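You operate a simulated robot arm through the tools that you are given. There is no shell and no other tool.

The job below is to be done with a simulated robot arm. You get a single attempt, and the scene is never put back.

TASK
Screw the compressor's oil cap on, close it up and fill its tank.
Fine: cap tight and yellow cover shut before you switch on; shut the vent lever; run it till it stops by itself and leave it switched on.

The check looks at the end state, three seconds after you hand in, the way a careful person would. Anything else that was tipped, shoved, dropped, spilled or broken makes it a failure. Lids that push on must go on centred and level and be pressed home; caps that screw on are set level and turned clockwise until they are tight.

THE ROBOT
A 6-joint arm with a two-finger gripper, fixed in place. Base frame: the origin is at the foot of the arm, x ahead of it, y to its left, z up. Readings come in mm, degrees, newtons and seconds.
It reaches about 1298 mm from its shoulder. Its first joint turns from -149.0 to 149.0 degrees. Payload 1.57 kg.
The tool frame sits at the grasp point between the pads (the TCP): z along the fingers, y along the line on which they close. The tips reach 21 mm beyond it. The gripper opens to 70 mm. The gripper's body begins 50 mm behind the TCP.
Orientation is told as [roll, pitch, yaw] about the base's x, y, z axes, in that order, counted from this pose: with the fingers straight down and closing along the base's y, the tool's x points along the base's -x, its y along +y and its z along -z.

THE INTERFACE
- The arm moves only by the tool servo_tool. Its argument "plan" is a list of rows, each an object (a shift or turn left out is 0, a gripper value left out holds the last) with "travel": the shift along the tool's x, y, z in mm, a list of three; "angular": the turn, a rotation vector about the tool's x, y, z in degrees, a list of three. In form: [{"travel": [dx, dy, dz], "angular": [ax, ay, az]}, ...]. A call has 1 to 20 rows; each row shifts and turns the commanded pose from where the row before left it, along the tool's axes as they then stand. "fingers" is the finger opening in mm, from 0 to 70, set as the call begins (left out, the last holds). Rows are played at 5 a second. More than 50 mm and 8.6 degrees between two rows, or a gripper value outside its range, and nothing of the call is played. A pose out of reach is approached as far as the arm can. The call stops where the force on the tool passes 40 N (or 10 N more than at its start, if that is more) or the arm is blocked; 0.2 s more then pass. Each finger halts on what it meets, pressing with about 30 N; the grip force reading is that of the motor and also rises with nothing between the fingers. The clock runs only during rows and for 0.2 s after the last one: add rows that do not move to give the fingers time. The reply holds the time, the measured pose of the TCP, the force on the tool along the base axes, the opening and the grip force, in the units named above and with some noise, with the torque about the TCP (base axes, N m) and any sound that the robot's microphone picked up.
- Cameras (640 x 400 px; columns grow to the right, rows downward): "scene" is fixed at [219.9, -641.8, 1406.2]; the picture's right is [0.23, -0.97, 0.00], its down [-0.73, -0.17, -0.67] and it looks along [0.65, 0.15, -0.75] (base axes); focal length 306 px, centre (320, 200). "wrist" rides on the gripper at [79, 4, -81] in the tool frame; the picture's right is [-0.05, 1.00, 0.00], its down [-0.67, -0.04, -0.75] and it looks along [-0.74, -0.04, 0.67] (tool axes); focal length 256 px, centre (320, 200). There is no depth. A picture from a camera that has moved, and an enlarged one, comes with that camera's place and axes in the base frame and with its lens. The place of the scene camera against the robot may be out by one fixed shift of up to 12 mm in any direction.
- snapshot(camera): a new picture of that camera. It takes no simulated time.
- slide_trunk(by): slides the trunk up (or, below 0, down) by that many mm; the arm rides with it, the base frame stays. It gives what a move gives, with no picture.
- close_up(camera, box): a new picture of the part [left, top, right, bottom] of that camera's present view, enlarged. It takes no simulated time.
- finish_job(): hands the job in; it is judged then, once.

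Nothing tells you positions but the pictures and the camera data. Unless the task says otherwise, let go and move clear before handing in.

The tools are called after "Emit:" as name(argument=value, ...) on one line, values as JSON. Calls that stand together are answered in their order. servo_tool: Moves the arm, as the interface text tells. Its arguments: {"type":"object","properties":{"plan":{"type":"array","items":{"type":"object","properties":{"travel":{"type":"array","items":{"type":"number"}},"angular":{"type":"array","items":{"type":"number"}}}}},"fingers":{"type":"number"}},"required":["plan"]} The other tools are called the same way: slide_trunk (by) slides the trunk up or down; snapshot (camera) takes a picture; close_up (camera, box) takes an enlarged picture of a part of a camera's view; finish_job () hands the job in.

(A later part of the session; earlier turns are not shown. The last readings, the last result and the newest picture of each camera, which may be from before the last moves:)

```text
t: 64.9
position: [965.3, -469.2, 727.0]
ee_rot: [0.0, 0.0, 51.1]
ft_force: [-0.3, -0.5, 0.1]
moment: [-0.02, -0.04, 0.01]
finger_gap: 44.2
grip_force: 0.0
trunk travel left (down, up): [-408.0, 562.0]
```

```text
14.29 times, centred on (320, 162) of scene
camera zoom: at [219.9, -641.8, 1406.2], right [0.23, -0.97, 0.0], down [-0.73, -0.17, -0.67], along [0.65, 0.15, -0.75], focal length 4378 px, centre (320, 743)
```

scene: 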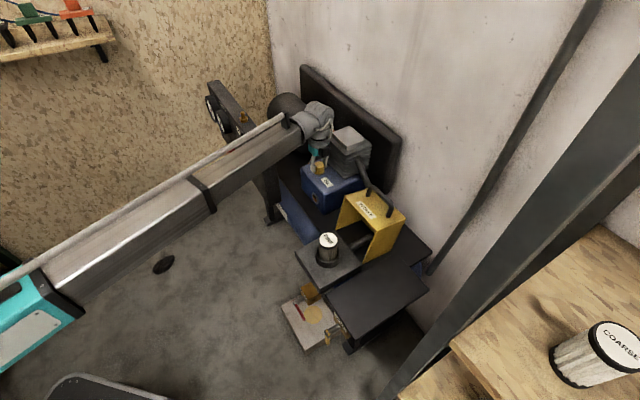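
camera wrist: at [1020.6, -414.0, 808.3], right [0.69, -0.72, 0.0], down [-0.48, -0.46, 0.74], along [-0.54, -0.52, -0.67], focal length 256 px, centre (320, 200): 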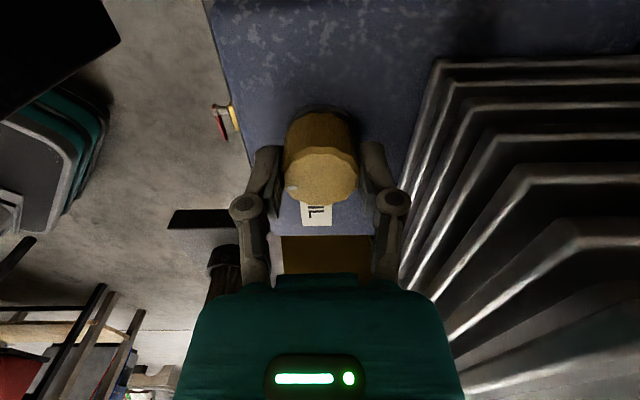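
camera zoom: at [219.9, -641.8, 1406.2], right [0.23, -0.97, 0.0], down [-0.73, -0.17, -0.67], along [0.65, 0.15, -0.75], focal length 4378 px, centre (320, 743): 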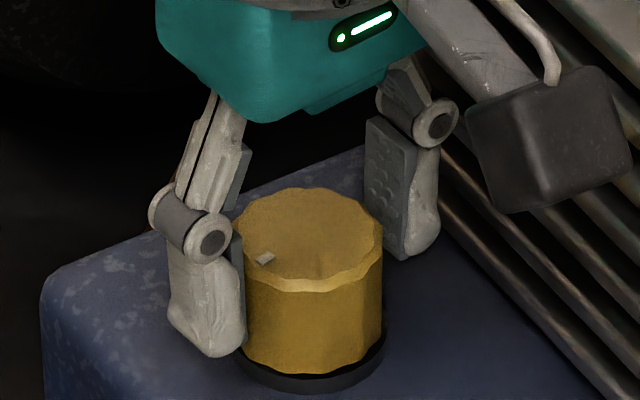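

Emit:
servo_tool(plan=[{"travel": [0, 0.8, 0]}, {"travel": [0, 0, 0]}])

Emit:
servo_tool(plan=[{"travel": [0, 0, 0]}, {"travel": [0, 0, 0]}, {"travel": [0, 0, 0]}], fingers=25)

Emit:
servo_tool(plan=[{"angular": [0, 0, 8]}, {"angular": [0, 0, 8]}, {"angular": [0, 0, 8]}, {"angular": [0, 0, 8]}, {"angular": [0, 0, 8]}, {"angular": [0, 0, 8]}, {"angular": [0, 0, 8]}, {"angular": [0, 0, 8]}, {"angular": [0, 0, 8]}, {"angular": [0, 0, 8]}, {"travel": [0, 0, 0]}])

Emit:
close_up(camera="wrist", box=[230, 80, 410, 240])

```text
t: 65.5
position: [964.8, -468.2, 725.9]
ee_rot: [-0.1, -0.1, 51.0]
ft_force: [0.2, -0.1, 0.0]
moment: [0.0, 0.0, 0.0]
finger_gap: 43.8
grip_force: 0.0
trunk travel left (down, up): [-408.0, 562.0]
```

```text
t: 66.3
position: [965.6, -468.6, 726.7]
ee_rot: [-0.1, 0.0, 51.0]
ft_force: [3.3, -1.3, 5.0]
moment: [0.01, -0.05, 0.0]
finger_gap: 33.8
grip_force: 30.1
trunk travel left (down, up): [-408.0, 562.0]
```

```text
t: 68.7
position: [965.0, -469.3, 725.7]
ee_rot: [0.0, 0.0, -29.1]
ft_force: [10.8, -5.6, 1.6]
moment: [-0.03, -0.21, 0.03]
finger_gap: 33.4
grip_force: 30.4
trunk travel left (down, up): [-408.0, 562.0]
```

```text
2.50 times, centred on (320, 160) of wrist
camera zoom: at [897.1, -426.6, 807.1], right [0.53, 0.85, 0.0], down [0.56, -0.36, 0.74], along [0.63, -0.4, -0.67], focal length 640 px, centre (320, 300)
```

zoom: 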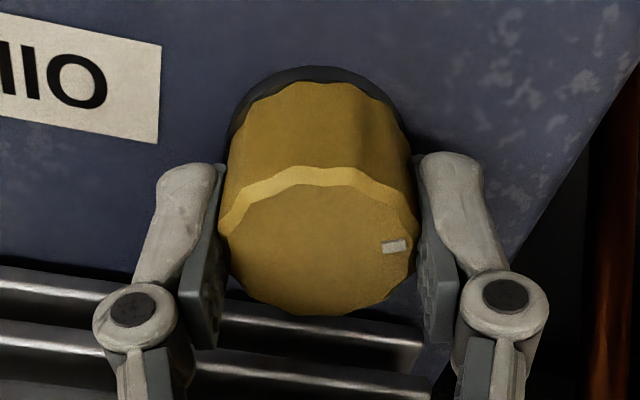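

Turning well. A side force built up because the turn axis is slightly off the cap axis, so I'll relieve it by shifting 1 mm.

Emit:
servo_tool(plan=[{"travel": [-1, 0, 0]}, {"travel": [0, 0, 0]}])

```text
t: 69.3
position: [966.0, -470.0, 726.7]
ee_rot: [-0.1, 0.0, -29.0]
ft_force: [-0.6, -2.6, -2.1]
moment: [0.04, 0.13, -0.03]
finger_gap: 33.7
grip_force: 30.3
trunk travel left (down, up): [-408.0, 562.0]
```

Emit:
servo_tool(plan=[{"angular": [0, 0, 8]}, {"angular": [0, 0, 8]}, {"angular": [0, 0, 8]}, {"angular": [0, 0, 8]}, {"angular": [0, 0, 8]}, {"angular": [0, 0, 8]}, {"angular": [0, 0, 8]}, {"travel": [0, 0, 0]}])

```text
t: 71.1
position: [966.1, -469.3, 725.8]
ee_rot: [0.0, 0.0, -85.1]
ft_force: [-1.6, 0.0, -1.6]
moment: [0.01, 0.02, -0.01]
finger_gap: 33.7
grip_force: 30.7
trunk travel left (down, up): [-408.0, 562.0]
```

Emit:
servo_tool(plan=[{"angular": [0, 0, 8]}, {"angular": [0, 0, 8]}, {"angular": [0, 0, 8]}, {"angular": [0, 0, 8]}, {"angular": [0, 0, 8]}, {"angular": [0, 0, 8]}, {"travel": [0, 0, 0]}])

Emit:
close_up(camera="scene", box=[308, 148, 332, 176])

Emit:
close_up(camera="wrist", box=[230, 80, 410, 240])

```text
t: 72.7
position: [965.0, -469.6, 726.2]
ee_rot: [0.0, 0.0, -133.2]
ft_force: [0.6, 0.8, -0.7]
moment: [0.0, -0.05, -0.09]
finger_gap: 33.4
grip_force: 30.2
trunk travel left (down, up): [-408.0, 562.0]
```

```text
14.29 times, centred on (320, 162) of scene
camera zoom: at [219.9, -641.8, 1406.2], right [0.23, -0.97, 0.0], down [-0.73, -0.17, -0.67], along [0.65, 0.15, -0.75], focal length 4378 px, centre (320, 743)
```

zoom: 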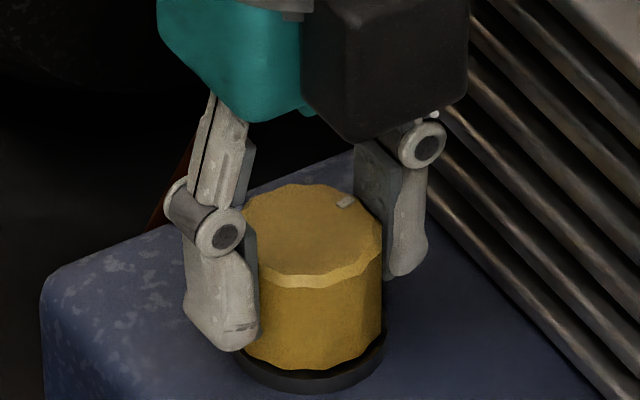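

```text
2.50 times, centred on (320, 160) of wrist
camera zoom: at [1022.0, -414.1, 807.5], right [0.69, -0.72, 0.0], down [-0.48, -0.46, 0.74], along [-0.54, -0.52, -0.67], focal length 640 px, centre (320, 300)
```

zoom: 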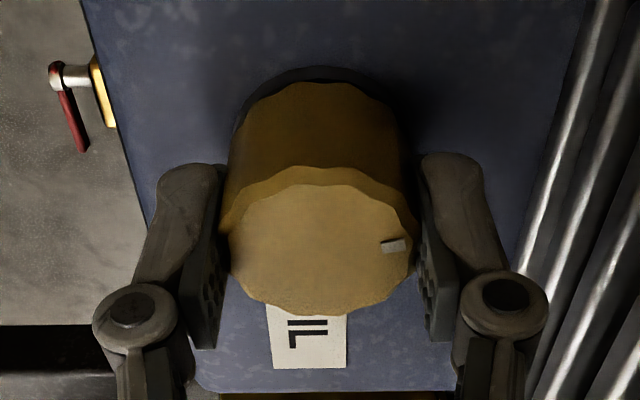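

I can't tell whether the thread is really engaged or the cap is spinning freely, so I'll lift 2 mm and see if it resists.

Emit:
slide_trunk(by=2)

Emit:
close_up(camera="wrist", box=[230, 80, 410, 240])

Emit:
close_up(camera="scene", box=[308, 148, 332, 176])

```text
t: 73.2
position: [966.3, -469.9, 726.4]
ee_rot: [0.0, -0.1, -133.0]
ft_force: [-6.3, 4.8, -20.1]
moment: [0.07, 0.01, -0.1]
finger_gap: 33.6
grip_force: 30.3
trunk travel left (down, up): [-410.0, 560.0]
```

```text
2.50 times, centred on (320, 160) of wrist
camera zoom: at [1022.2, -414.2, 807.5], right [0.69, -0.72, 0.0], down [-0.48, -0.46, 0.75], along [-0.54, -0.52, -0.67], focal length 640 px, centre (320, 300)
```

zoom: 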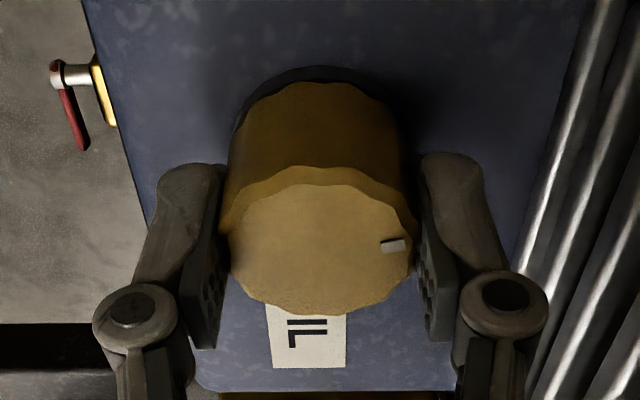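

```text
14.29 times, centred on (320, 162) of scene
camera zoom: at [219.9, -641.8, 1406.2], right [0.23, -0.97, 0.0], down [-0.73, -0.17, -0.67], along [0.65, 0.15, -0.75], focal length 4378 px, centre (320, 743)
```

zoom: 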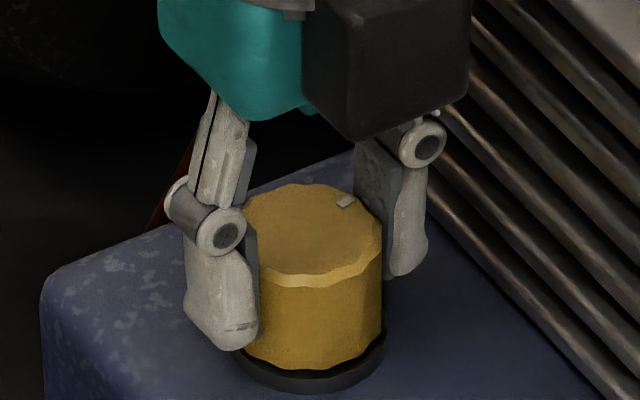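

The thread is engaged: the cap did not lift at -20 N. I'll undo the lift, release, wind back and continue.

Emit:
slide_trunk(by=-2.3)

Emit:
servo_tool(plan=[{"travel": [0, 0, 0]}, {"travel": [0, 0, 0]}, {"travel": [0, 0, 0]}], fingers=44)

Emit:
servo_tool(plan=[{"angular": [0, 0, -8.5]}, {"angular": [0, 0, -8.5]}, {"angular": [0, 0, -8.5]}, {"angular": [0, 0, -8.5]}, {"angular": [0, 0, -8.5]}, {"angular": [0, 0, -8.5]}, {"angular": [0, 0, -8.5]}, {"angular": [0, 0, -8.5]}, {"angular": [0, 0, -8.5]}, {"angular": [0, 0, -8.5]}, {"angular": [0, 0, -8.5]}, {"angular": [0, 0, -8.5]}, {"angular": [0, 0, -8.5]}, {"angular": [0, 0, -8.5]}, {"angular": [0, 0, -8.5]}, {"angular": [0, 0, -8.5]}, {"angular": [0, 0, -8.5]}, {"angular": [0, 0, -8.5]}, {"angular": [0, 0, -8.5]}, {"angular": [0, 0, -8.5]}])

Emit:
servo_tool(plan=[{"angular": [0, 0, -7]}, {"angular": [0, 0, -7]}, {"travel": [0, 0, 0]}])

Emit:
close_up(camera="wrist", box=[230, 80, 410, 240])

Emit:
close_up(camera="scene", box=[308, 148, 332, 176])

```text
t: 73.7
position: [967.4, -470.2, 726.1]
ee_rot: [0.1, 0.0, -133.0]
ft_force: [-3.3, 3.1, -1.9]
moment: [0.11, 0.07, -0.02]
finger_gap: 33.6
grip_force: 29.9
trunk travel left (down, up): [-407.0, 563.0]
```

```text
t: 74.5
position: [966.1, -469.5, 726.4]
ee_rot: [0.1, -0.1, -133.1]
ft_force: [0.1, -0.2, -0.5]
moment: [0.01, -0.01, 0.02]
finger_gap: 44.1
grip_force: 0.1
trunk travel left (down, up): [-407.0, 563.0]
```

```text
t: 78.7
position: [964.9, -469.2, 725.1]
ee_rot: [-0.1, 0.0, 37.1]
ft_force: [-0.2, -0.6, 0.1]
moment: [0.04, 0.0, 0.02]
finger_gap: 44.4
grip_force: 0.0
trunk travel left (down, up): [-407.0, 563.0]
```

```text
t: 79.5
position: [964.3, -468.8, 725.7]
ee_rot: [-0.1, 0.0, 51.1]
ft_force: [-0.3, 0.0, -0.1]
moment: [0.0, 0.0, -0.04]
finger_gap: 44.2
grip_force: 0.0
trunk travel left (down, up): [-407.0, 563.0]
```

```text
2.50 times, centred on (320, 160) of wrist
camera zoom: at [910.4, -528.8, 807.5], right [-0.74, 0.67, 0.0], down [0.45, 0.5, 0.74], along [0.5, 0.55, -0.67], focal length 640 px, centre (320, 300)
```

zoom: 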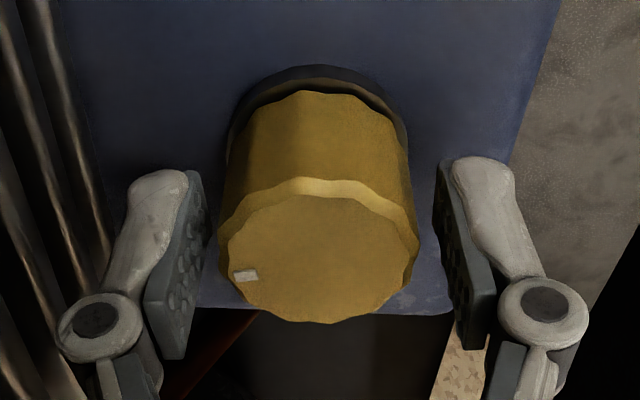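

```text
14.29 times, centred on (320, 162) of scene
camera zoom: at [219.9, -641.8, 1406.2], right [0.23, -0.97, 0.0], down [-0.73, -0.17, -0.67], along [0.65, 0.15, -0.75], focal length 4378 px, centre (320, 743)
```

zoom: 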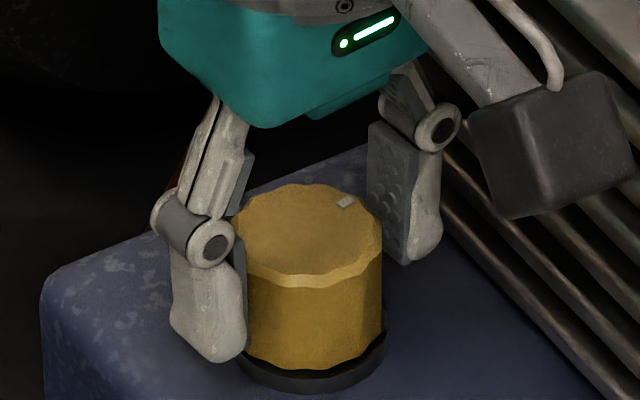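

Emit:
servo_tool(plan=[{"travel": [-1.2, -0.2, 0]}, {"travel": [0, 0, 0]}])

Emit:
servo_tool(plan=[{"travel": [0, 0, 0]}, {"travel": [0, 0, 0]}, {"travel": [0, 0, 0]}], fingers=25)

Emit:
servo_tool(plan=[{"angular": [0, 0, 8]}, {"angular": [0, 0, 8]}, {"angular": [0, 0, 8]}, {"angular": [0, 0, 8]}, {"angular": [0, 0, 8]}, {"angular": [0, 0, 8]}, {"angular": [0, 0, 8]}, {"travel": [0, 0, 0]}])

```text
t: 80.1
position: [965.2, -468.6, 726.2]
ee_rot: [-0.1, 0.2, 51.0]
ft_force: [0.0, 0.3, 0.4]
moment: [-0.02, 0.02, -0.02]
finger_gap: 44.1
grip_force: 0.1
trunk travel left (down, up): [-407.0, 563.0]
```

```text
t: 80.9
position: [966.6, -470.0, 727.2]
ee_rot: [-0.1, 0.1, 51.0]
ft_force: [-0.6, 1.1, 2.3]
moment: [0.01, 0.05, -0.06]
finger_gap: 33.9
grip_force: 30.3
trunk travel left (down, up): [-407.0, 563.0]
```

```text
t: 82.7
position: [964.7, -469.2, 726.8]
ee_rot: [0.0, 0.0, -5.1]
ft_force: [-8.8, -3.4, 0.5]
moment: [-0.05, 0.18, -0.07]
finger_gap: 33.8
grip_force: 29.9
trunk travel left (down, up): [-407.0, 563.0]
```

Emit:
servo_tool(plan=[{"travel": [0.7, -0.3, 0]}, {"travel": [0, 0, 0]}])

Emit:
servo_tool(plan=[{"angular": [0, 0, 8]}, {"angular": [0, 0, 8]}, {"angular": [0, 0, 8]}, {"angular": [0, 0, 8]}, {"angular": [0, 0, 8]}, {"angular": [0, 0, 8]}, {"angular": [0, 0, 8]}, {"travel": [0, 0, 0]}])

Emit:
servo_tool(plan=[{"angular": [0, 0, 8]}, {"angular": [0, 0, 8]}, {"angular": [0, 0, 8]}, {"angular": [0, 0, 8]}, {"angular": [0, 0, 8]}, {"angular": [0, 0, 8]}, {"angular": [0, 0, 8]}, {"angular": [0, 0, 8]}, {"angular": [0, 0, 8]}, {"travel": [0, 0, 0]}])

Emit:
close_up(camera="wrist", box=[230, 80, 410, 240])

Emit:
close_up(camera="scene", box=[308, 148, 332, 176])

```text
t: 83.3
position: [965.9, -469.3, 726.8]
ee_rot: [0.0, -0.1, -5.0]
ft_force: [-1.9, -3.9, 2.2]
moment: [-0.07, -0.03, -0.11]
finger_gap: 33.6
grip_force: 30.1
trunk travel left (down, up): [-407.0, 563.0]
```

```text
t: 85.1
position: [965.0, -468.7, 726.1]
ee_rot: [0.0, -0.1, -61.0]
ft_force: [0.8, -1.1, 1.8]
moment: [-0.02, -0.02, -0.07]
finger_gap: 33.8
grip_force: 29.8
trunk travel left (down, up): [-407.0, 563.0]
```

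```text
t: 87.3
position: [965.9, -469.4, 726.6]
ee_rot: [0.1, 0.0, -133.3]
ft_force: [9.2, -8.8, 6.6]
moment: [-0.15, -0.12, -0.09]
finger_gap: 33.7
grip_force: 30.1
trunk travel left (down, up): [-407.0, 563.0]
```

```text
2.50 times, centred on (320, 160) of wrist
camera zoom: at [1022.1, -413.8, 807.6], right [0.69, -0.72, 0.0], down [-0.48, -0.46, 0.74], along [-0.54, -0.52, -0.67], focal length 640 px, centre (320, 300)
```

zoom: 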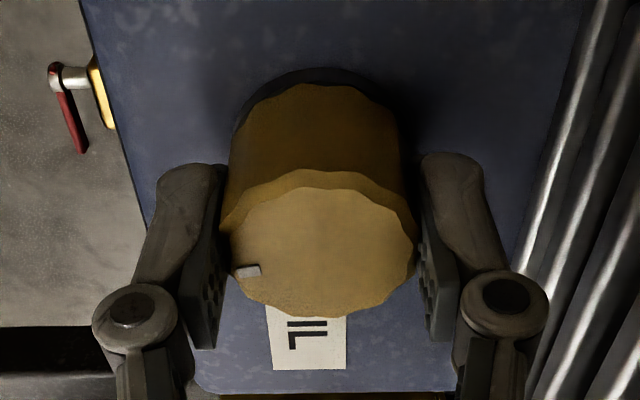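

```text
14.29 times, centred on (320, 162) of scene
camera zoom: at [219.9, -641.8, 1406.2], right [0.23, -0.97, 0.0], down [-0.73, -0.17, -0.67], along [0.65, 0.15, -0.75], focal length 4378 px, centre (320, 743)
```

zoom: 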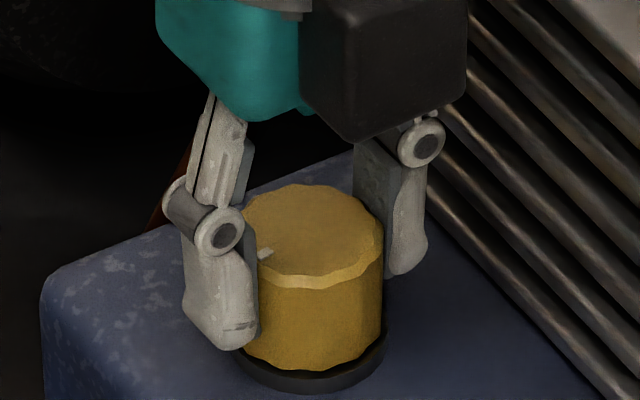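

Emit:
servo_tool(plan=[{"travel": [0, 0, 0]}, {"travel": [0, 0, 0]}, {"travel": [0, 0, 0]}], fingers=44)

Emit:
close_up(camera="scene", box=[308, 148, 332, 176])

Emit:
close_up(camera="wrist", box=[230, 80, 410, 240])

```text
t: 88.1
position: [965.2, -467.5, 726.3]
ee_rot: [0.1, 0.0, -133.0]
ft_force: [-0.6, 0.1, 0.4]
moment: [-0.01, -0.02, -0.01]
finger_gap: 44.1
grip_force: 0.2
trunk travel left (down, up): [-407.0, 563.0]
```

```text
14.29 times, centred on (320, 162) of scene
camera zoom: at [219.9, -641.8, 1406.2], right [0.23, -0.97, 0.0], down [-0.73, -0.17, -0.67], along [0.65, 0.15, -0.75], focal length 4378 px, centre (320, 743)
```

zoom: 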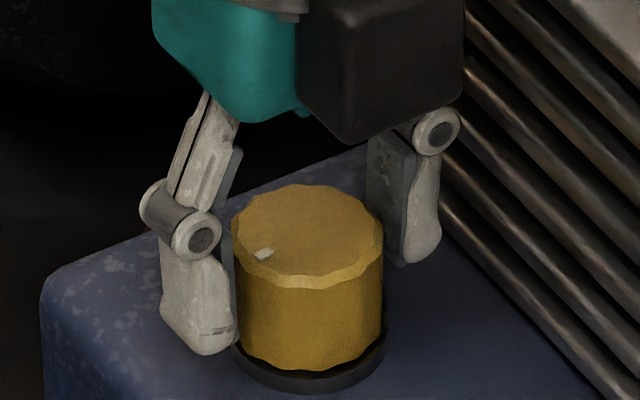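

```text
2.50 times, centred on (320, 160) of wrist
camera zoom: at [1021.4, -413.0, 807.5], right [0.69, -0.72, 0.0], down [-0.48, -0.46, 0.74], along [-0.54, -0.52, -0.67], focal length 640 px, centre (320, 300)
```

zoom: 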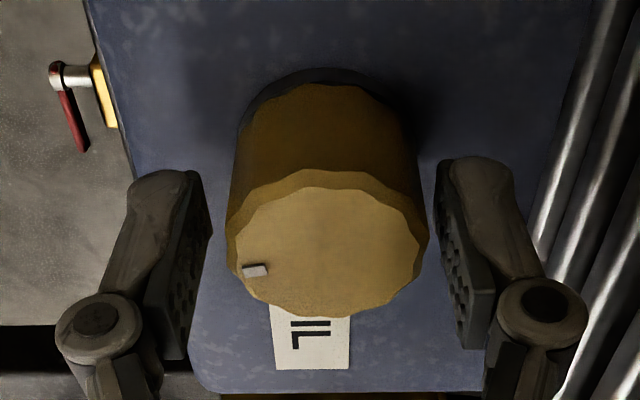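

The cap is slowly descending and centring on the thread, and it is close to the flange. I'll regrip and keep turning.

Emit:
servo_tool(plan=[{"angular": [0, 0, -8.5]}, {"angular": [0, 0, -8.5]}, {"angular": [0, 0, -8.5]}, {"angular": [0, 0, -8.5]}, {"angular": [0, 0, -8.5]}, {"angular": [0, 0, -8.5]}, {"angular": [0, 0, -8.5]}, {"angular": [0, 0, -8.5]}, {"angular": [0, 0, -8.5]}, {"angular": [0, 0, -8.5]}, {"angular": [0, 0, -8.5]}, {"angular": [0, 0, -8.5]}, {"angular": [0, 0, -8.5]}, {"angular": [0, 0, -8.5]}, {"angular": [0, 0, -8.5]}, {"angular": [0, 0, -8.5]}, {"angular": [0, 0, -8.5]}, {"angular": [0, 0, -8.5]}, {"angular": [0, 0, -8.5]}, {"angular": [0, 0, -8.5]}])

Emit:
servo_tool(plan=[{"angular": [0, 0, -7]}, {"angular": [0, 0, -7]}, {"travel": [0, 0, 0]}])

Emit:
close_up(camera="wrist", box=[230, 80, 410, 240])

```text
t: 92.3
position: [966.4, -468.2, 726.2]
ee_rot: [0.0, 0.1, 37.0]
ft_force: [0.4, 0.3, -0.4]
moment: [-0.03, 0.02, -0.01]
finger_gap: 44.0
grip_force: 0.0
trunk travel left (down, up): [-407.0, 563.0]
```

```text
t: 93.1
position: [966.3, -469.7, 725.7]
ee_rot: [-0.2, 0.1, 51.1]
ft_force: [0.9, -0.2, -0.6]
moment: [-0.03, 0.02, -0.01]
finger_gap: 44.3
grip_force: 0.0
trunk travel left (down, up): [-407.0, 563.0]
```

```text
2.50 times, centred on (320, 160) of wrist
camera zoom: at [911.4, -528.4, 807.5], right [-0.74, 0.67, 0.0], down [0.45, 0.5, 0.74], along [0.5, 0.55, -0.67], focal length 640 px, centre (320, 300)
```

zoom: 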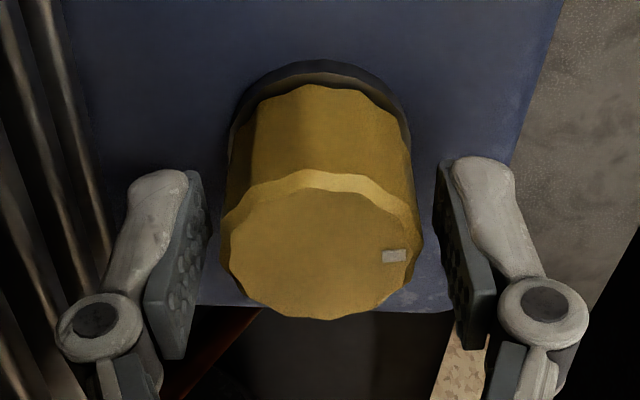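

Emit:
servo_tool(plan=[{"travel": [0, 0, 0]}, {"travel": [0, 0, 0]}, {"travel": [0, 0, 0]}], fingers=25)

Emit:
servo_tool(plan=[{"angular": [0, 0, 8]}, {"angular": [0, 0, 8]}, {"angular": [0, 0, 8]}, {"angular": [0, 0, 8]}, {"angular": [0, 0, 8]}, {"travel": [0, 0, 0]}])

Emit:
servo_tool(plan=[{"angular": [0, 0, 8]}, {"angular": [0, 0, 8]}, {"angular": [0, 0, 8]}, {"angular": [0, 0, 8]}, {"angular": [0, 0, 8]}, {"travel": [0, 0, 0]}])

```text
t: 93.9
position: [965.6, -470.2, 725.6]
ee_rot: [-0.1, 0.0, 51.0]
ft_force: [1.9, -0.9, 2.5]
moment: [-0.02, -0.02, -0.02]
finger_gap: 34.1
grip_force: 29.9
trunk travel left (down, up): [-407.0, 563.0]
```

```text
t: 95.3
position: [964.3, -470.0, 726.2]
ee_rot: [0.0, 0.0, 10.9]
ft_force: [0.1, 2.5, 2.1]
moment: [0.04, -0.02, -0.12]
finger_gap: 33.7
grip_force: 29.6
trunk travel left (down, up): [-407.0, 563.0]
```

```text
t: 96.7
position: [966.2, -469.4, 726.3]
ee_rot: [0.0, 0.0, -29.2]
ft_force: [-4.8, 1.8, 0.0]
moment: [0.08, 0.12, -0.1]
finger_gap: 34.3
grip_force: 30.4
trunk travel left (down, up): [-407.0, 563.0]
```

Emit:
servo_tool(plan=[{"travel": [0.4, 0, 0], "angular": [0, 0, 8]}, {"angular": [0, 0, 8]}, {"angular": [0, 0, 8]}, {"angular": [0, 0, 8]}, {"angular": [0, 0, 8]}, {"travel": [0, 0, 0]}])

Emit:
servo_tool(plan=[{"angular": [0, 0, 8]}, {"angular": [0, 0, 8]}, {"angular": [0, 0, 8]}, {"angular": [0, 0, 8]}, {"angular": [0, 0, 8]}, {"angular": [0, 0, 8]}, {"angular": [0, 0, 8]}, {"angular": [0, 0, 8]}, {"travel": [0, 0, 0]}])

Emit:
close_up(camera="wrist", box=[230, 80, 410, 240])

Emit:
close_up(camera="scene", box=[308, 148, 332, 176])

```text
t: 98.1
position: [965.2, -468.3, 726.4]
ee_rot: [0.0, -0.1, -69.3]
ft_force: [5.1, -4.7, 3.8]
moment: [-0.15, -0.09, -0.1]
finger_gap: 33.9
grip_force: 30.0
trunk travel left (down, up): [-407.0, 563.0]
```

```text
t: 100.1
position: [965.8, -469.0, 726.4]
ee_rot: [0.1, -0.1, -133.1]
ft_force: [19.9, -0.6, 8.9]
moment: [0.04, -0.39, -0.06]
finger_gap: 34.1
grip_force: 30.1
trunk travel left (down, up): [-407.0, 563.0]
```

```text
2.50 times, centred on (320, 160) of wrist
camera zoom: at [1021.9, -413.3, 807.4], right [0.69, -0.72, 0.0], down [-0.48, -0.46, 0.74], along [-0.54, -0.52, -0.67], focal length 640 px, centre (320, 300)
```

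zoom: 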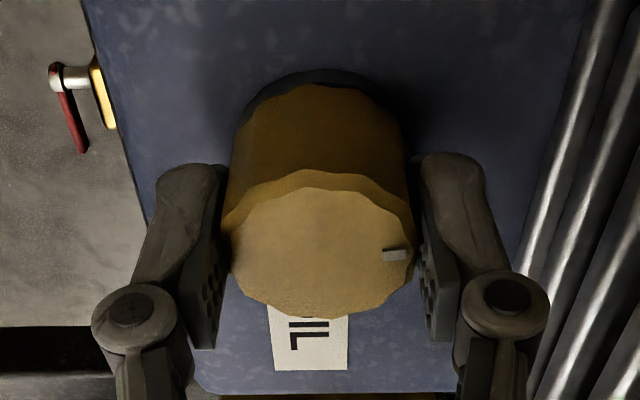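

```text
14.29 times, centred on (320, 162) of scene
camera zoom: at [219.9, -641.8, 1406.2], right [0.23, -0.97, 0.0], down [-0.73, -0.17, -0.67], along [0.65, 0.15, -0.75], focal length 4378 px, centre (320, 743)
```

zoom: 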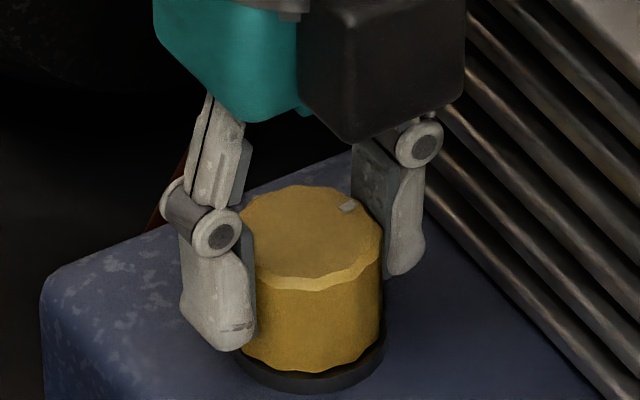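

The cap has come down about another millimetre. One or two more half-turns should seat it. I'll regrip with better centring.

Emit:
servo_tool(plan=[{"travel": [0, 0, 0]}, {"travel": [0, 0, 0]}, {"travel": [0, 0, 0]}], fingers=44)

Emit:
servo_tool(plan=[{"angular": [0, 0, -8.5]}, {"angular": [0, 0, -8.5]}, {"angular": [0, 0, -8.5]}, {"angular": [0, 0, -8.5]}, {"angular": [0, 0, -8.5]}, {"angular": [0, 0, -8.5]}, {"angular": [0, 0, -8.5]}, {"angular": [0, 0, -8.5]}, {"angular": [0, 0, -8.5]}, {"angular": [0, 0, -8.5]}, {"angular": [0, 0, -8.5]}, {"angular": [0, 0, -8.5]}, {"angular": [0, 0, -8.5]}, {"angular": [0, 0, -8.5]}, {"angular": [0, 0, -8.5]}, {"angular": [0, 0, -8.5]}, {"angular": [0, 0, -8.5]}, {"angular": [0, 0, -8.5]}, {"angular": [0, 0, -8.5]}, {"angular": [0, 0, -8.5]}])

Emit:
servo_tool(plan=[{"travel": [-0.65, -0.9, 0], "angular": [0, 0, -7]}, {"angular": [0, 0, -7]}, {"travel": [0, 0, 0]}])

Emit:
close_up(camera="wrist", box=[230, 80, 410, 240])

```text
t: 100.9
position: [962.9, -469.3, 726.4]
ee_rot: [0.0, -0.1, -133.1]
ft_force: [0.1, 0.9, 0.5]
moment: [-0.02, 0.0, 0.01]
finger_gap: 43.8
grip_force: 0.0
trunk travel left (down, up): [-407.0, 563.0]
```

```text
t: 105.1
position: [966.0, -467.7, 726.0]
ee_rot: [-0.1, 0.0, 37.2]
ft_force: [-0.2, -0.2, 0.0]
moment: [0.0, -0.03, -0.01]
finger_gap: 44.4
grip_force: 0.1
trunk travel left (down, up): [-407.0, 563.0]
```

```text
t: 105.9
position: [966.3, -470.0, 724.3]
ee_rot: [-0.1, 0.0, 51.1]
ft_force: [1.1, -0.7, 1.0]
moment: [-0.02, -0.01, 0.02]
finger_gap: 44.0
grip_force: 0.1
trunk travel left (down, up): [-407.0, 563.0]
```

```text
2.50 times, centred on (320, 160) of wrist
camera zoom: at [912.1, -527.2, 807.5], right [-0.74, 0.67, 0.0], down [0.45, 0.5, 0.74], along [0.5, 0.55, -0.67], focal length 640 px, centre (320, 300)
```

zoom: 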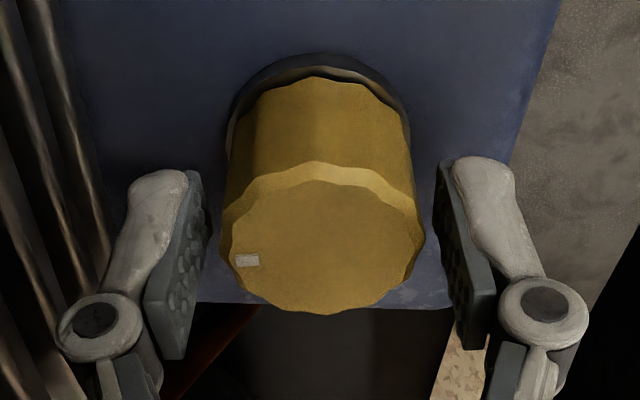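

Emit:
servo_tool(plan=[{"travel": [0, 0, 0]}, {"travel": [0, 0, 0]}, {"travel": [0, 0, 0]}], fingers=25)

Emit:
servo_tool(plan=[{"angular": [0, 0, 8]}, {"angular": [0, 0, 8]}, {"angular": [0, 0, 8]}, {"angular": [0, 0, 8]}, {"angular": [0, 0, 8]}, {"angular": [0, 0, 8]}, {"travel": [0, 0, 0]}])

Emit:
servo_tool(plan=[{"angular": [0, 0, 8]}, {"angular": [0, 0, 8]}, {"angular": [0, 0, 8]}, {"angular": [0, 0, 8]}, {"angular": [0, 0, 8]}, {"angular": [0, 0, 8]}, {"travel": [0, 0, 0]}])

```text
t: 106.7
position: [966.2, -468.1, 726.0]
ee_rot: [-0.1, 0.0, 51.0]
ft_force: [-0.8, 1.6, 0.7]
moment: [0.0, 0.03, -0.04]
finger_gap: 34.1
grip_force: 30.3
trunk travel left (down, up): [-407.0, 563.0]
```

```text
t: 108.3
position: [967.2, -469.8, 726.5]
ee_rot: [0.1, 0.0, 2.9]
ft_force: [4.5, 6.0, 2.5]
moment: [0.12, -0.11, -0.07]
finger_gap: 34.2
grip_force: 29.9
trunk travel left (down, up): [-407.0, 563.0]
```

```text
t: 109.9
position: [965.7, -470.0, 724.9]
ee_rot: [-0.1, -0.1, -45.3]
ft_force: [1.5, -5.9, 2.4]
moment: [-0.19, -0.05, -0.07]
finger_gap: 34.2
grip_force: 30.0
trunk travel left (down, up): [-407.0, 563.0]
```

Emit:
servo_tool(plan=[{"angular": [0, 0, 8]}, {"angular": [0, 0, 8]}, {"angular": [0, 0, 8]}, {"angular": [0, 0, 8]}, {"angular": [0, 0, 8]}, {"travel": [0, 0, 0]}])

Emit:
servo_tool(plan=[{"angular": [0, 0, 8]}, {"angular": [0, 0, 8]}, {"angular": [0, 0, 8]}, {"angular": [0, 0, 8]}, {"angular": [0, 0, 8]}, {"angular": [0, 0, 8]}, {"travel": [0, 0, 0]}])

Emit:
close_up(camera="wrist", box=[230, 80, 410, 240])

Emit:
close_up(camera="scene", box=[308, 148, 332, 176])

```text
t: 111.3
position: [964.9, -469.8, 725.8]
ee_rot: [0.0, 0.1, -85.2]
ft_force: [-3.4, 1.0, -0.4]
moment: [0.07, 0.04, -0.11]
finger_gap: 34.1
grip_force: 30.3
trunk travel left (down, up): [-407.0, 563.0]
```

```text
t: 112.9
position: [965.7, -469.8, 726.2]
ee_rot: [-0.1, 0.1, -133.2]
ft_force: [-16.0, 1.4, -5.5]
moment: [-0.05, 0.28, -0.09]
finger_gap: 34.1
grip_force: 29.8
trunk travel left (down, up): [-407.0, 563.0]
```

```text
2.50 times, centred on (320, 160) of wrist
camera zoom: at [1022.0, -414.7, 807.7], right [0.69, -0.72, 0.0], down [-0.48, -0.46, 0.74], along [-0.54, -0.52, -0.67], focal length 640 px, centre (320, 300)
```

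zoom: 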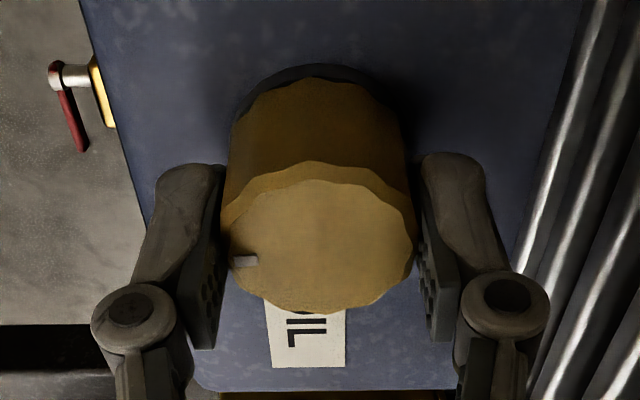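

```text
14.29 times, centred on (320, 162) of scene
camera zoom: at [219.9, -641.8, 1406.2], right [0.23, -0.97, 0.0], down [-0.73, -0.17, -0.67], along [0.65, 0.15, -0.75], focal length 4378 px, centre (320, 743)
```

zoom: 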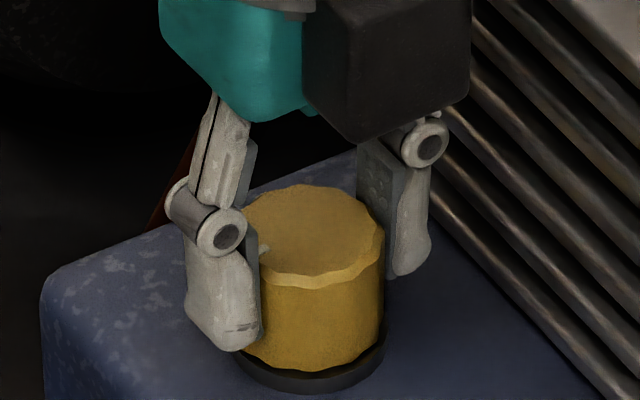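

I've turned about 2½ turns with only light torque and see little further descent. I'll release and inspect the gap between the cap and the flange closely.

Emit:
servo_tool(plan=[{"travel": [0, 0, 0]}, {"travel": [0, 0, 0]}, {"travel": [0, 0, 0]}], fingers=44)

Emit:
close_up(camera="wrist", box=[285, 95, 355, 140])

Emit:
close_up(camera="scene", box=[312, 162, 328, 176])

```text
t: 113.7
position: [965.8, -470.3, 725.9]
ee_rot: [0.1, 0.1, -133.0]
ft_force: [0.8, 0.0, -0.1]
moment: [-0.01, -0.02, -0.02]
finger_gap: 43.8
grip_force: 0.0
trunk travel left (down, up): [-407.0, 563.0]
```

```text
8.89 times, centred on (320, 118) of wrist
camera zoom: at [1022.6, -414.0, 807.5], right [0.69, -0.72, 0.0], down [-0.48, -0.46, 0.74], along [-0.54, -0.52, -0.67], focal length 2276 px, centre (320, 933)
```

zoom: 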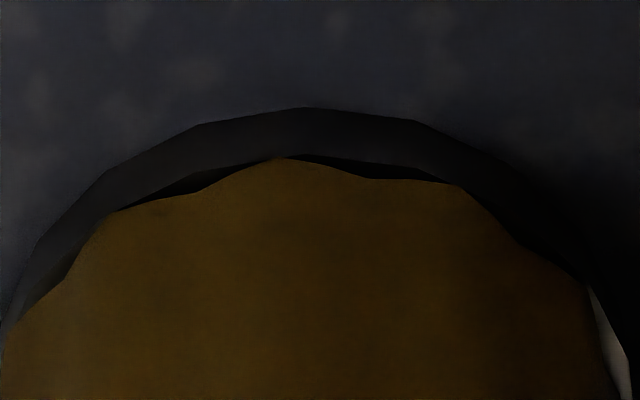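

```text
16.00 times, centred on (320, 169) of scene
camera zoom: at [219.9, -641.8, 1406.2], right [0.23, -0.97, 0.0], down [-0.73, -0.17, -0.67], along [0.65, 0.15, -0.75], focal length 4903 px, centre (320, 696)
```

zoom: 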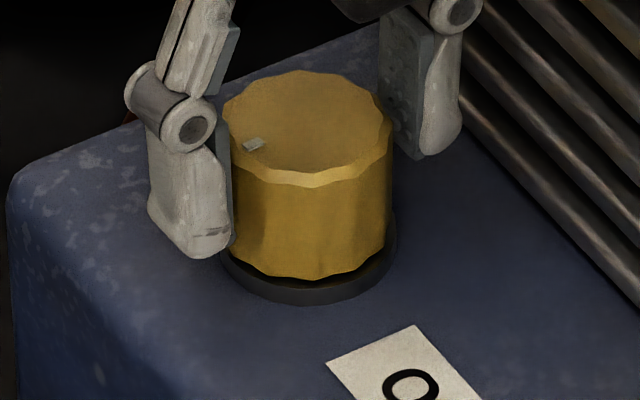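

The gap isn't clear from above. I'll back off, tilt the wrist and look at the cap from nearly horizontal to see whether it is level and seated.

Emit:
slide_trunk(by=45)

Emit:
servo_tool(plan=[{"angular": [0, 0, -8.3]}, {"angular": [0, 0, -8.3]}, {"angular": [0, 0, -8.3]}, {"angular": [0, 0, -8.3]}, {"angular": [0, 0, -8.3]}, {"angular": [0, 0, -8.3]}, {"angular": [0, 0, -8.3]}, {"angular": [0, 0, -8.3]}, {"angular": [0, 0, -8.3]}, {"angular": [0, 0, -8.3]}, {"angular": [0, 0, -8.3]}, {"angular": [0, 0, -8.3]}, {"angular": [0, 0, -8.3]}, {"angular": [0, 0, -8.3]}, {"angular": [0, 0, -8.3]}, {"angular": [0, 0, -8.3]}, {"travel": [40, 0, 0]}, {"travel": [40, 0, 0]}, {"travel": [0, 0, 0]}])

Emit:
servo_tool(plan=[{"angular": [0, -8, 0]}, {"angular": [0, -8, 0]}, {"angular": [0, -8, 0]}, {"angular": [0, -8, 0]}, {"angular": [0, -8, 0]}, {"travel": [0, 0, 0]}])

Emit:
snapshot(camera="wrist")

Emit:
snapshot(camera="scene")

```text
t: 114.6
position: [965.4, -468.2, 770.3]
ee_rot: [0.1, 0.0, -133.0]
ft_force: [-0.2, -0.2, 0.1]
moment: [-0.04, 0.01, -0.01]
finger_gap: 44.1
grip_force: 0.0
trunk travel left (down, up): [-452.0, 518.0]
```

```text
t: 118.6
position: [887.1, -470.6, 771.3]
ee_rot: [0.0, 0.0, -0.2]
ft_force: [-1.0, 0.2, 0.9]
moment: [-0.01, -0.03, -0.04]
finger_gap: 44.1
grip_force: 0.0
trunk travel left (down, up): [-452.0, 518.0]
```

```text
t: 120.0
position: [886.4, -468.4, 816.7]
ee_rot: [-0.1, -40.1, -0.3]
ft_force: [-0.2, -0.3, 0.2]
moment: [0.01, -0.01, -0.01]
finger_gap: 43.9
grip_force: 0.0
out of reach, approached as far as the arm can: row 2, 3, 4, 5
trunk travel left (down, up): [-452.0, 518.0]
```

```text
taken
camera wrist: at [772.6, -464.0, 826.2], right [0.04, 1.0, 0.03], down [0.03, -0.03, 1.0], along [1.0, -0.04, -0.03], focal length 256 px, centre (320, 200)
```

wrist: 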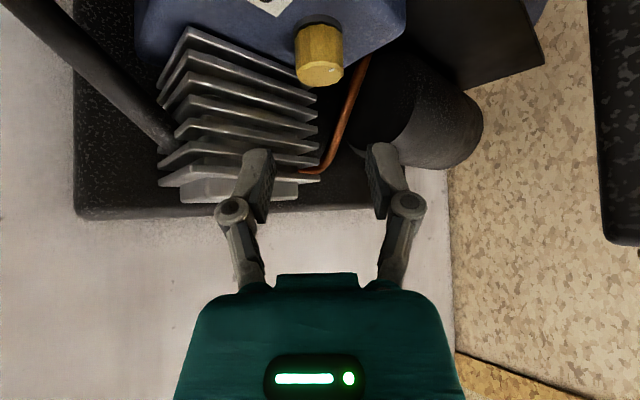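

```text
taken
```

scene: 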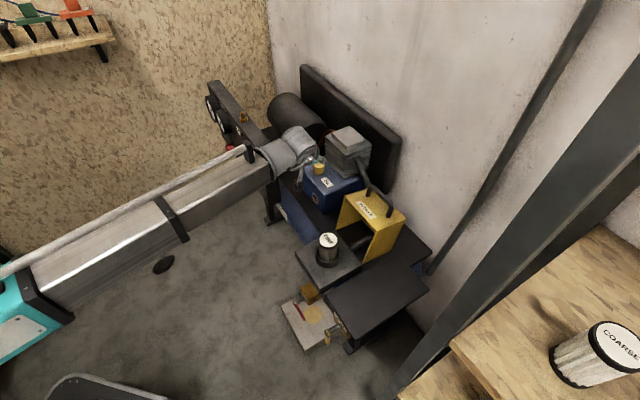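

Emit:
slide_trunk(by=-70)

Emit:
snapshot(camera="wrist")

Emit:
close_up(camera="wrist", box=[280, 110, 360, 190])

```text
t: 121.1
position: [886.3, -468.7, 744.8]
ee_rot: [-0.1, -40.1, -0.2]
ft_force: [0.2, 0.3, 0.0]
moment: [0.0, 0.0, 0.03]
finger_gap: 43.8
grip_force: 0.1
trunk travel left (down, up): [-382.0, 588.0]
```

```text
taken
camera wrist: at [772.4, -464.0, 756.2], right [0.04, 1.0, 0.03], down [0.03, -0.03, 1.0], along [1.0, -0.04, -0.03], focal length 256 px, centre (320, 200)
```

wrist: 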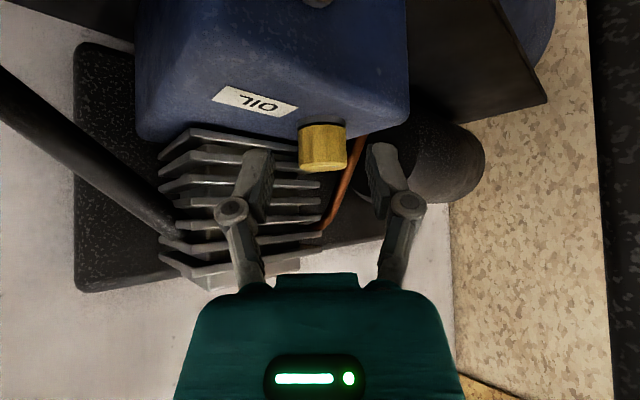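

```text
5.00 times, centred on (320, 150) of wrist
camera zoom: at [772.4, -464.0, 756.2], right [0.04, 1.0, 0.03], down [0.03, -0.03, 1.0], along [1.0, -0.04, -0.03], focal length 1280 px, centre (320, 450)
```

zoom: 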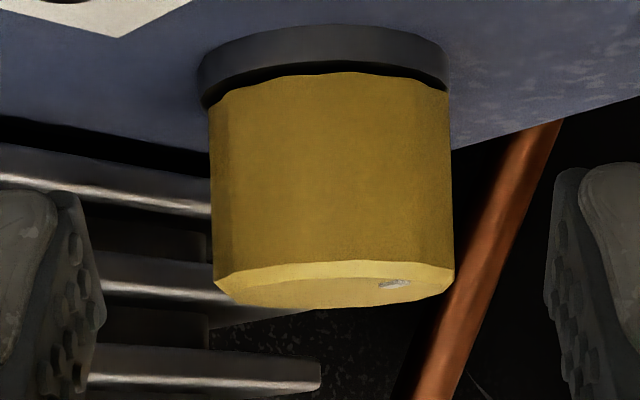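

Clear view (upside down): the cap is level, but a thin dark gap of roughly 1 mm remains between it and the flange. I'll zoom in once more for reference before turning further.

Emit:
close_up(camera="wrist", box=[302, 112, 350, 142])

```text
13.33 times, centred on (326, 127) of wrist
camera zoom: at [772.4, -464.0, 756.2], right [0.04, 1.0, 0.03], down [0.03, -0.03, 1.0], along [1.0, -0.04, -0.03], focal length 3413 px, centre (240, 1173)
```

zoom: 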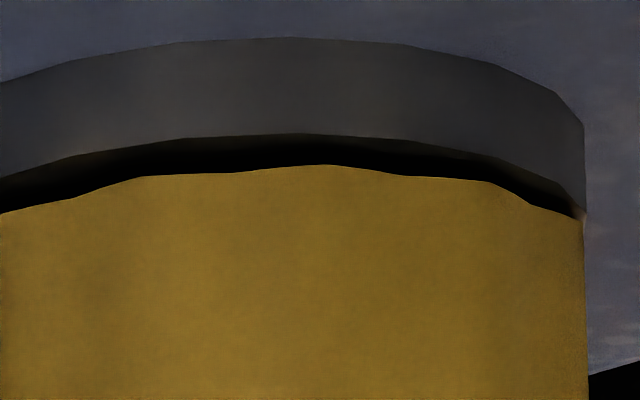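

Emit:
close_up(camera="wrist", box=[290, 112, 326, 142])

Emit:
close_up(camera="wrist", box=[290, 150, 356, 190])

```text
13.33 times, centred on (308, 127) of wrist
camera zoom: at [772.4, -464.0, 756.2], right [0.04, 1.0, 0.03], down [0.03, -0.03, 1.0], along [1.0, -0.04, -0.03], focal length 3413 px, centre (480, 1173)
```

zoom: 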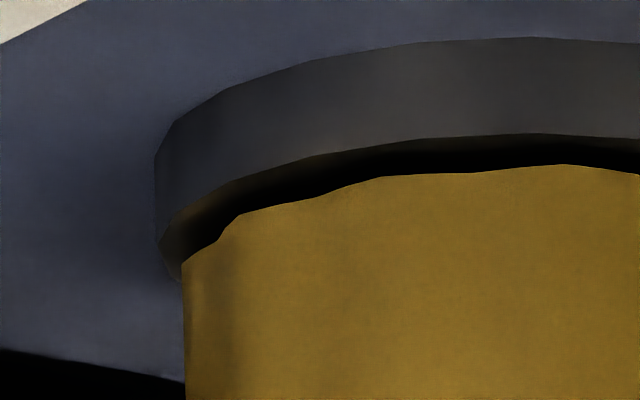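

```text
9.70 times, centred on (323, 170) of wrist
camera zoom: at [772.4, -464.0, 756.2], right [0.04, 1.0, 0.03], down [0.03, -0.03, 1.0], along [1.0, -0.04, -0.03], focal length 2482 px, centre (291, 491)
```

zoom: 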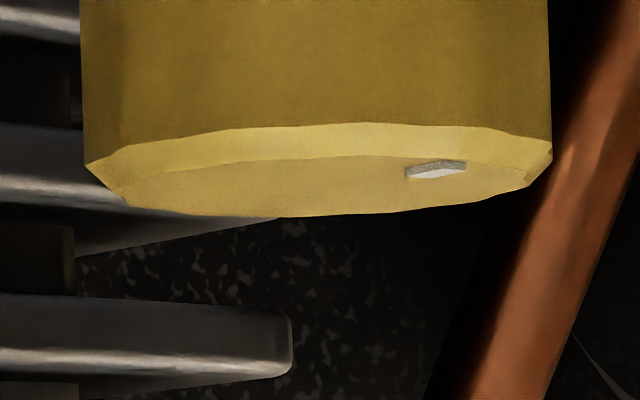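

The cap is level with about 0.8 mm left to the seat. I'll return to it and continue turning.

Emit:
slide_trunk(by=70)

Emit:
servo_tool(plan=[{"angular": [0, 8, 0]}, {"angular": [0, 8, 0]}, {"angular": [0, 8, 0]}, {"angular": [0, 8, 0]}, {"angular": [0, 8, 0]}, {"travel": [-40, 0, 0]}, {"travel": [-39, 0, 0]}, {"angular": [0, 0, -8.5]}, {"angular": [0, 0, -8.5]}, {"angular": [0, 0, -8.5]}, {"angular": [0, 0, -8.5]}, {"angular": [0, 0, -8.5]}, {"angular": [0, 0, -8.5]}, {"travel": [0, 0, 0]}])

Emit:
close_up(camera="wrist", box=[230, 60, 410, 220])

```text
t: 122.2
position: [886.3, -469.3, 815.0]
ee_rot: [-0.1, -40.0, -0.2]
ft_force: [-0.7, 0.3, -0.5]
moment: [-0.02, 0.0, 0.0]
finger_gap: 43.9
grip_force: 0.1
trunk travel left (down, up): [-452.0, 518.0]
```

```text
t: 125.2
position: [964.5, -470.0, 772.5]
ee_rot: [0.0, 0.0, 50.9]
ft_force: [0.3, 0.6, 0.4]
moment: [0.0, 0.02, -0.01]
finger_gap: 44.4
grip_force: 0.0
out of reach, approached as far as the arm can: row 1, 2, 3, 4
trunk travel left (down, up): [-452.0, 518.0]
```

```text
2.50 times, centred on (320, 140) of wrist
camera zoom: at [910.7, -527.9, 852.5], right [-0.74, 0.67, 0.0], down [0.45, 0.5, 0.74], along [0.5, 0.55, -0.67], focal length 640 px, centre (320, 350)
```

zoom: 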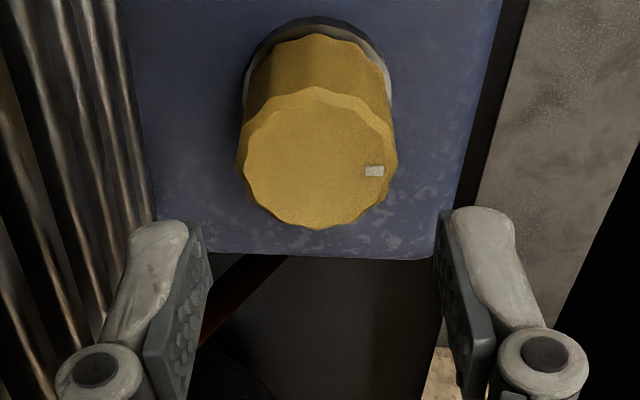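

Emit:
servo_tool(plan=[{"travel": [-0.7, -0.5, 0]}, {"travel": [0, 0, 0]}])

Emit:
slide_trunk(by=-46)

Emit:
servo_tool(plan=[{"travel": [0, 0, 0]}, {"travel": [0, 0, 0]}, {"travel": [0, 0, 0]}], fingers=25)

Emit:
servo_tool(plan=[{"angular": [0, 0, 8]}, {"angular": [0, 0, 8]}, {"angular": [0, 0, 8]}, {"angular": [0, 0, 8]}, {"angular": [0, 0, 8]}, {"angular": [0, 0, 8]}, {"travel": [0, 0, 0]}])

Emit:
servo_tool(plan=[{"angular": [0, 0, 8]}, {"angular": [0, 0, 8]}, {"angular": [0, 0, 8]}, {"angular": [0, 0, 8]}, {"angular": [0, 0, 8]}, {"angular": [0, 0, 8]}, {"travel": [0, 0, 0]}])

Emit:
servo_tool(plan=[{"angular": [0, 0, 8]}, {"angular": [0, 0, 8]}, {"angular": [0, 0, 8]}, {"angular": [0, 0, 8]}, {"angular": [0, 0, 8]}, {"angular": [0, 0, 8]}, {"travel": [0, 0, 0]}])

Emit:
servo_tool(plan=[{"angular": [0, 0, 8]}, {"angular": [0, 0, 8]}, {"angular": [0, 0, 8]}, {"angular": [0, 0, 8]}, {"angular": [0, 0, 8]}, {"travel": [0, 0, 0]}])

```text
t: 125.8
position: [965.9, -469.2, 771.4]
ee_rot: [0.0, 0.1, 50.7]
ft_force: [-0.3, -0.3, 1.2]
moment: [-0.01, 0.02, -0.04]
finger_gap: 44.0
grip_force: 0.0
trunk travel left (down, up): [-452.0, 518.0]
```

```text
t: 126.6
position: [965.4, -469.4, 724.4]
ee_rot: [0.1, 0.0, 50.8]
ft_force: [0.1, 0.6, -0.7]
moment: [0.01, 0.02, 0.0]
finger_gap: 44.1
grip_force: 0.2
trunk travel left (down, up): [-406.0, 564.0]
```

```text
t: 127.4
position: [965.0, -469.6, 725.5]
ee_rot: [-0.1, 0.0, 50.8]
ft_force: [8.3, -5.6, 7.0]
moment: [-0.08, -0.11, 0.03]
finger_gap: 34.1
grip_force: 30.5
trunk travel left (down, up): [-406.0, 564.0]
```

```text
t: 129.0
position: [965.2, -470.0, 725.9]
ee_rot: [0.0, 0.0, 2.6]
ft_force: [6.8, -6.4, 5.1]
moment: [-0.08, -0.15, -0.09]
finger_gap: 34.3
grip_force: 29.7
trunk travel left (down, up): [-406.0, 564.0]
```

```text
t: 130.6
position: [964.6, -469.2, 724.7]
ee_rot: [-0.1, 0.0, -45.4]
ft_force: [6.4, -4.3, 3.7]
moment: [-0.16, -0.17, -0.04]
finger_gap: 34.1
grip_force: 29.7
trunk travel left (down, up): [-406.0, 564.0]
```

```text
t: 132.2
position: [964.5, -469.3, 724.7]
ee_rot: [-0.1, 0.0, -93.4]
ft_force: [10.6, -4.8, 4.3]
moment: [-0.08, -0.16, -0.12]
finger_gap: 33.8
grip_force: 29.7
trunk travel left (down, up): [-406.0, 564.0]
```

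```text
t: 133.6
position: [966.4, -469.4, 724.7]
ee_rot: [0.0, 0.0, -133.5]
ft_force: [2.6, -5.8, 1.2]
moment: [-0.12, -0.02, -0.14]
finger_gap: 34.0
grip_force: 30.0
trunk travel left (down, up): [-406.0, 564.0]
```

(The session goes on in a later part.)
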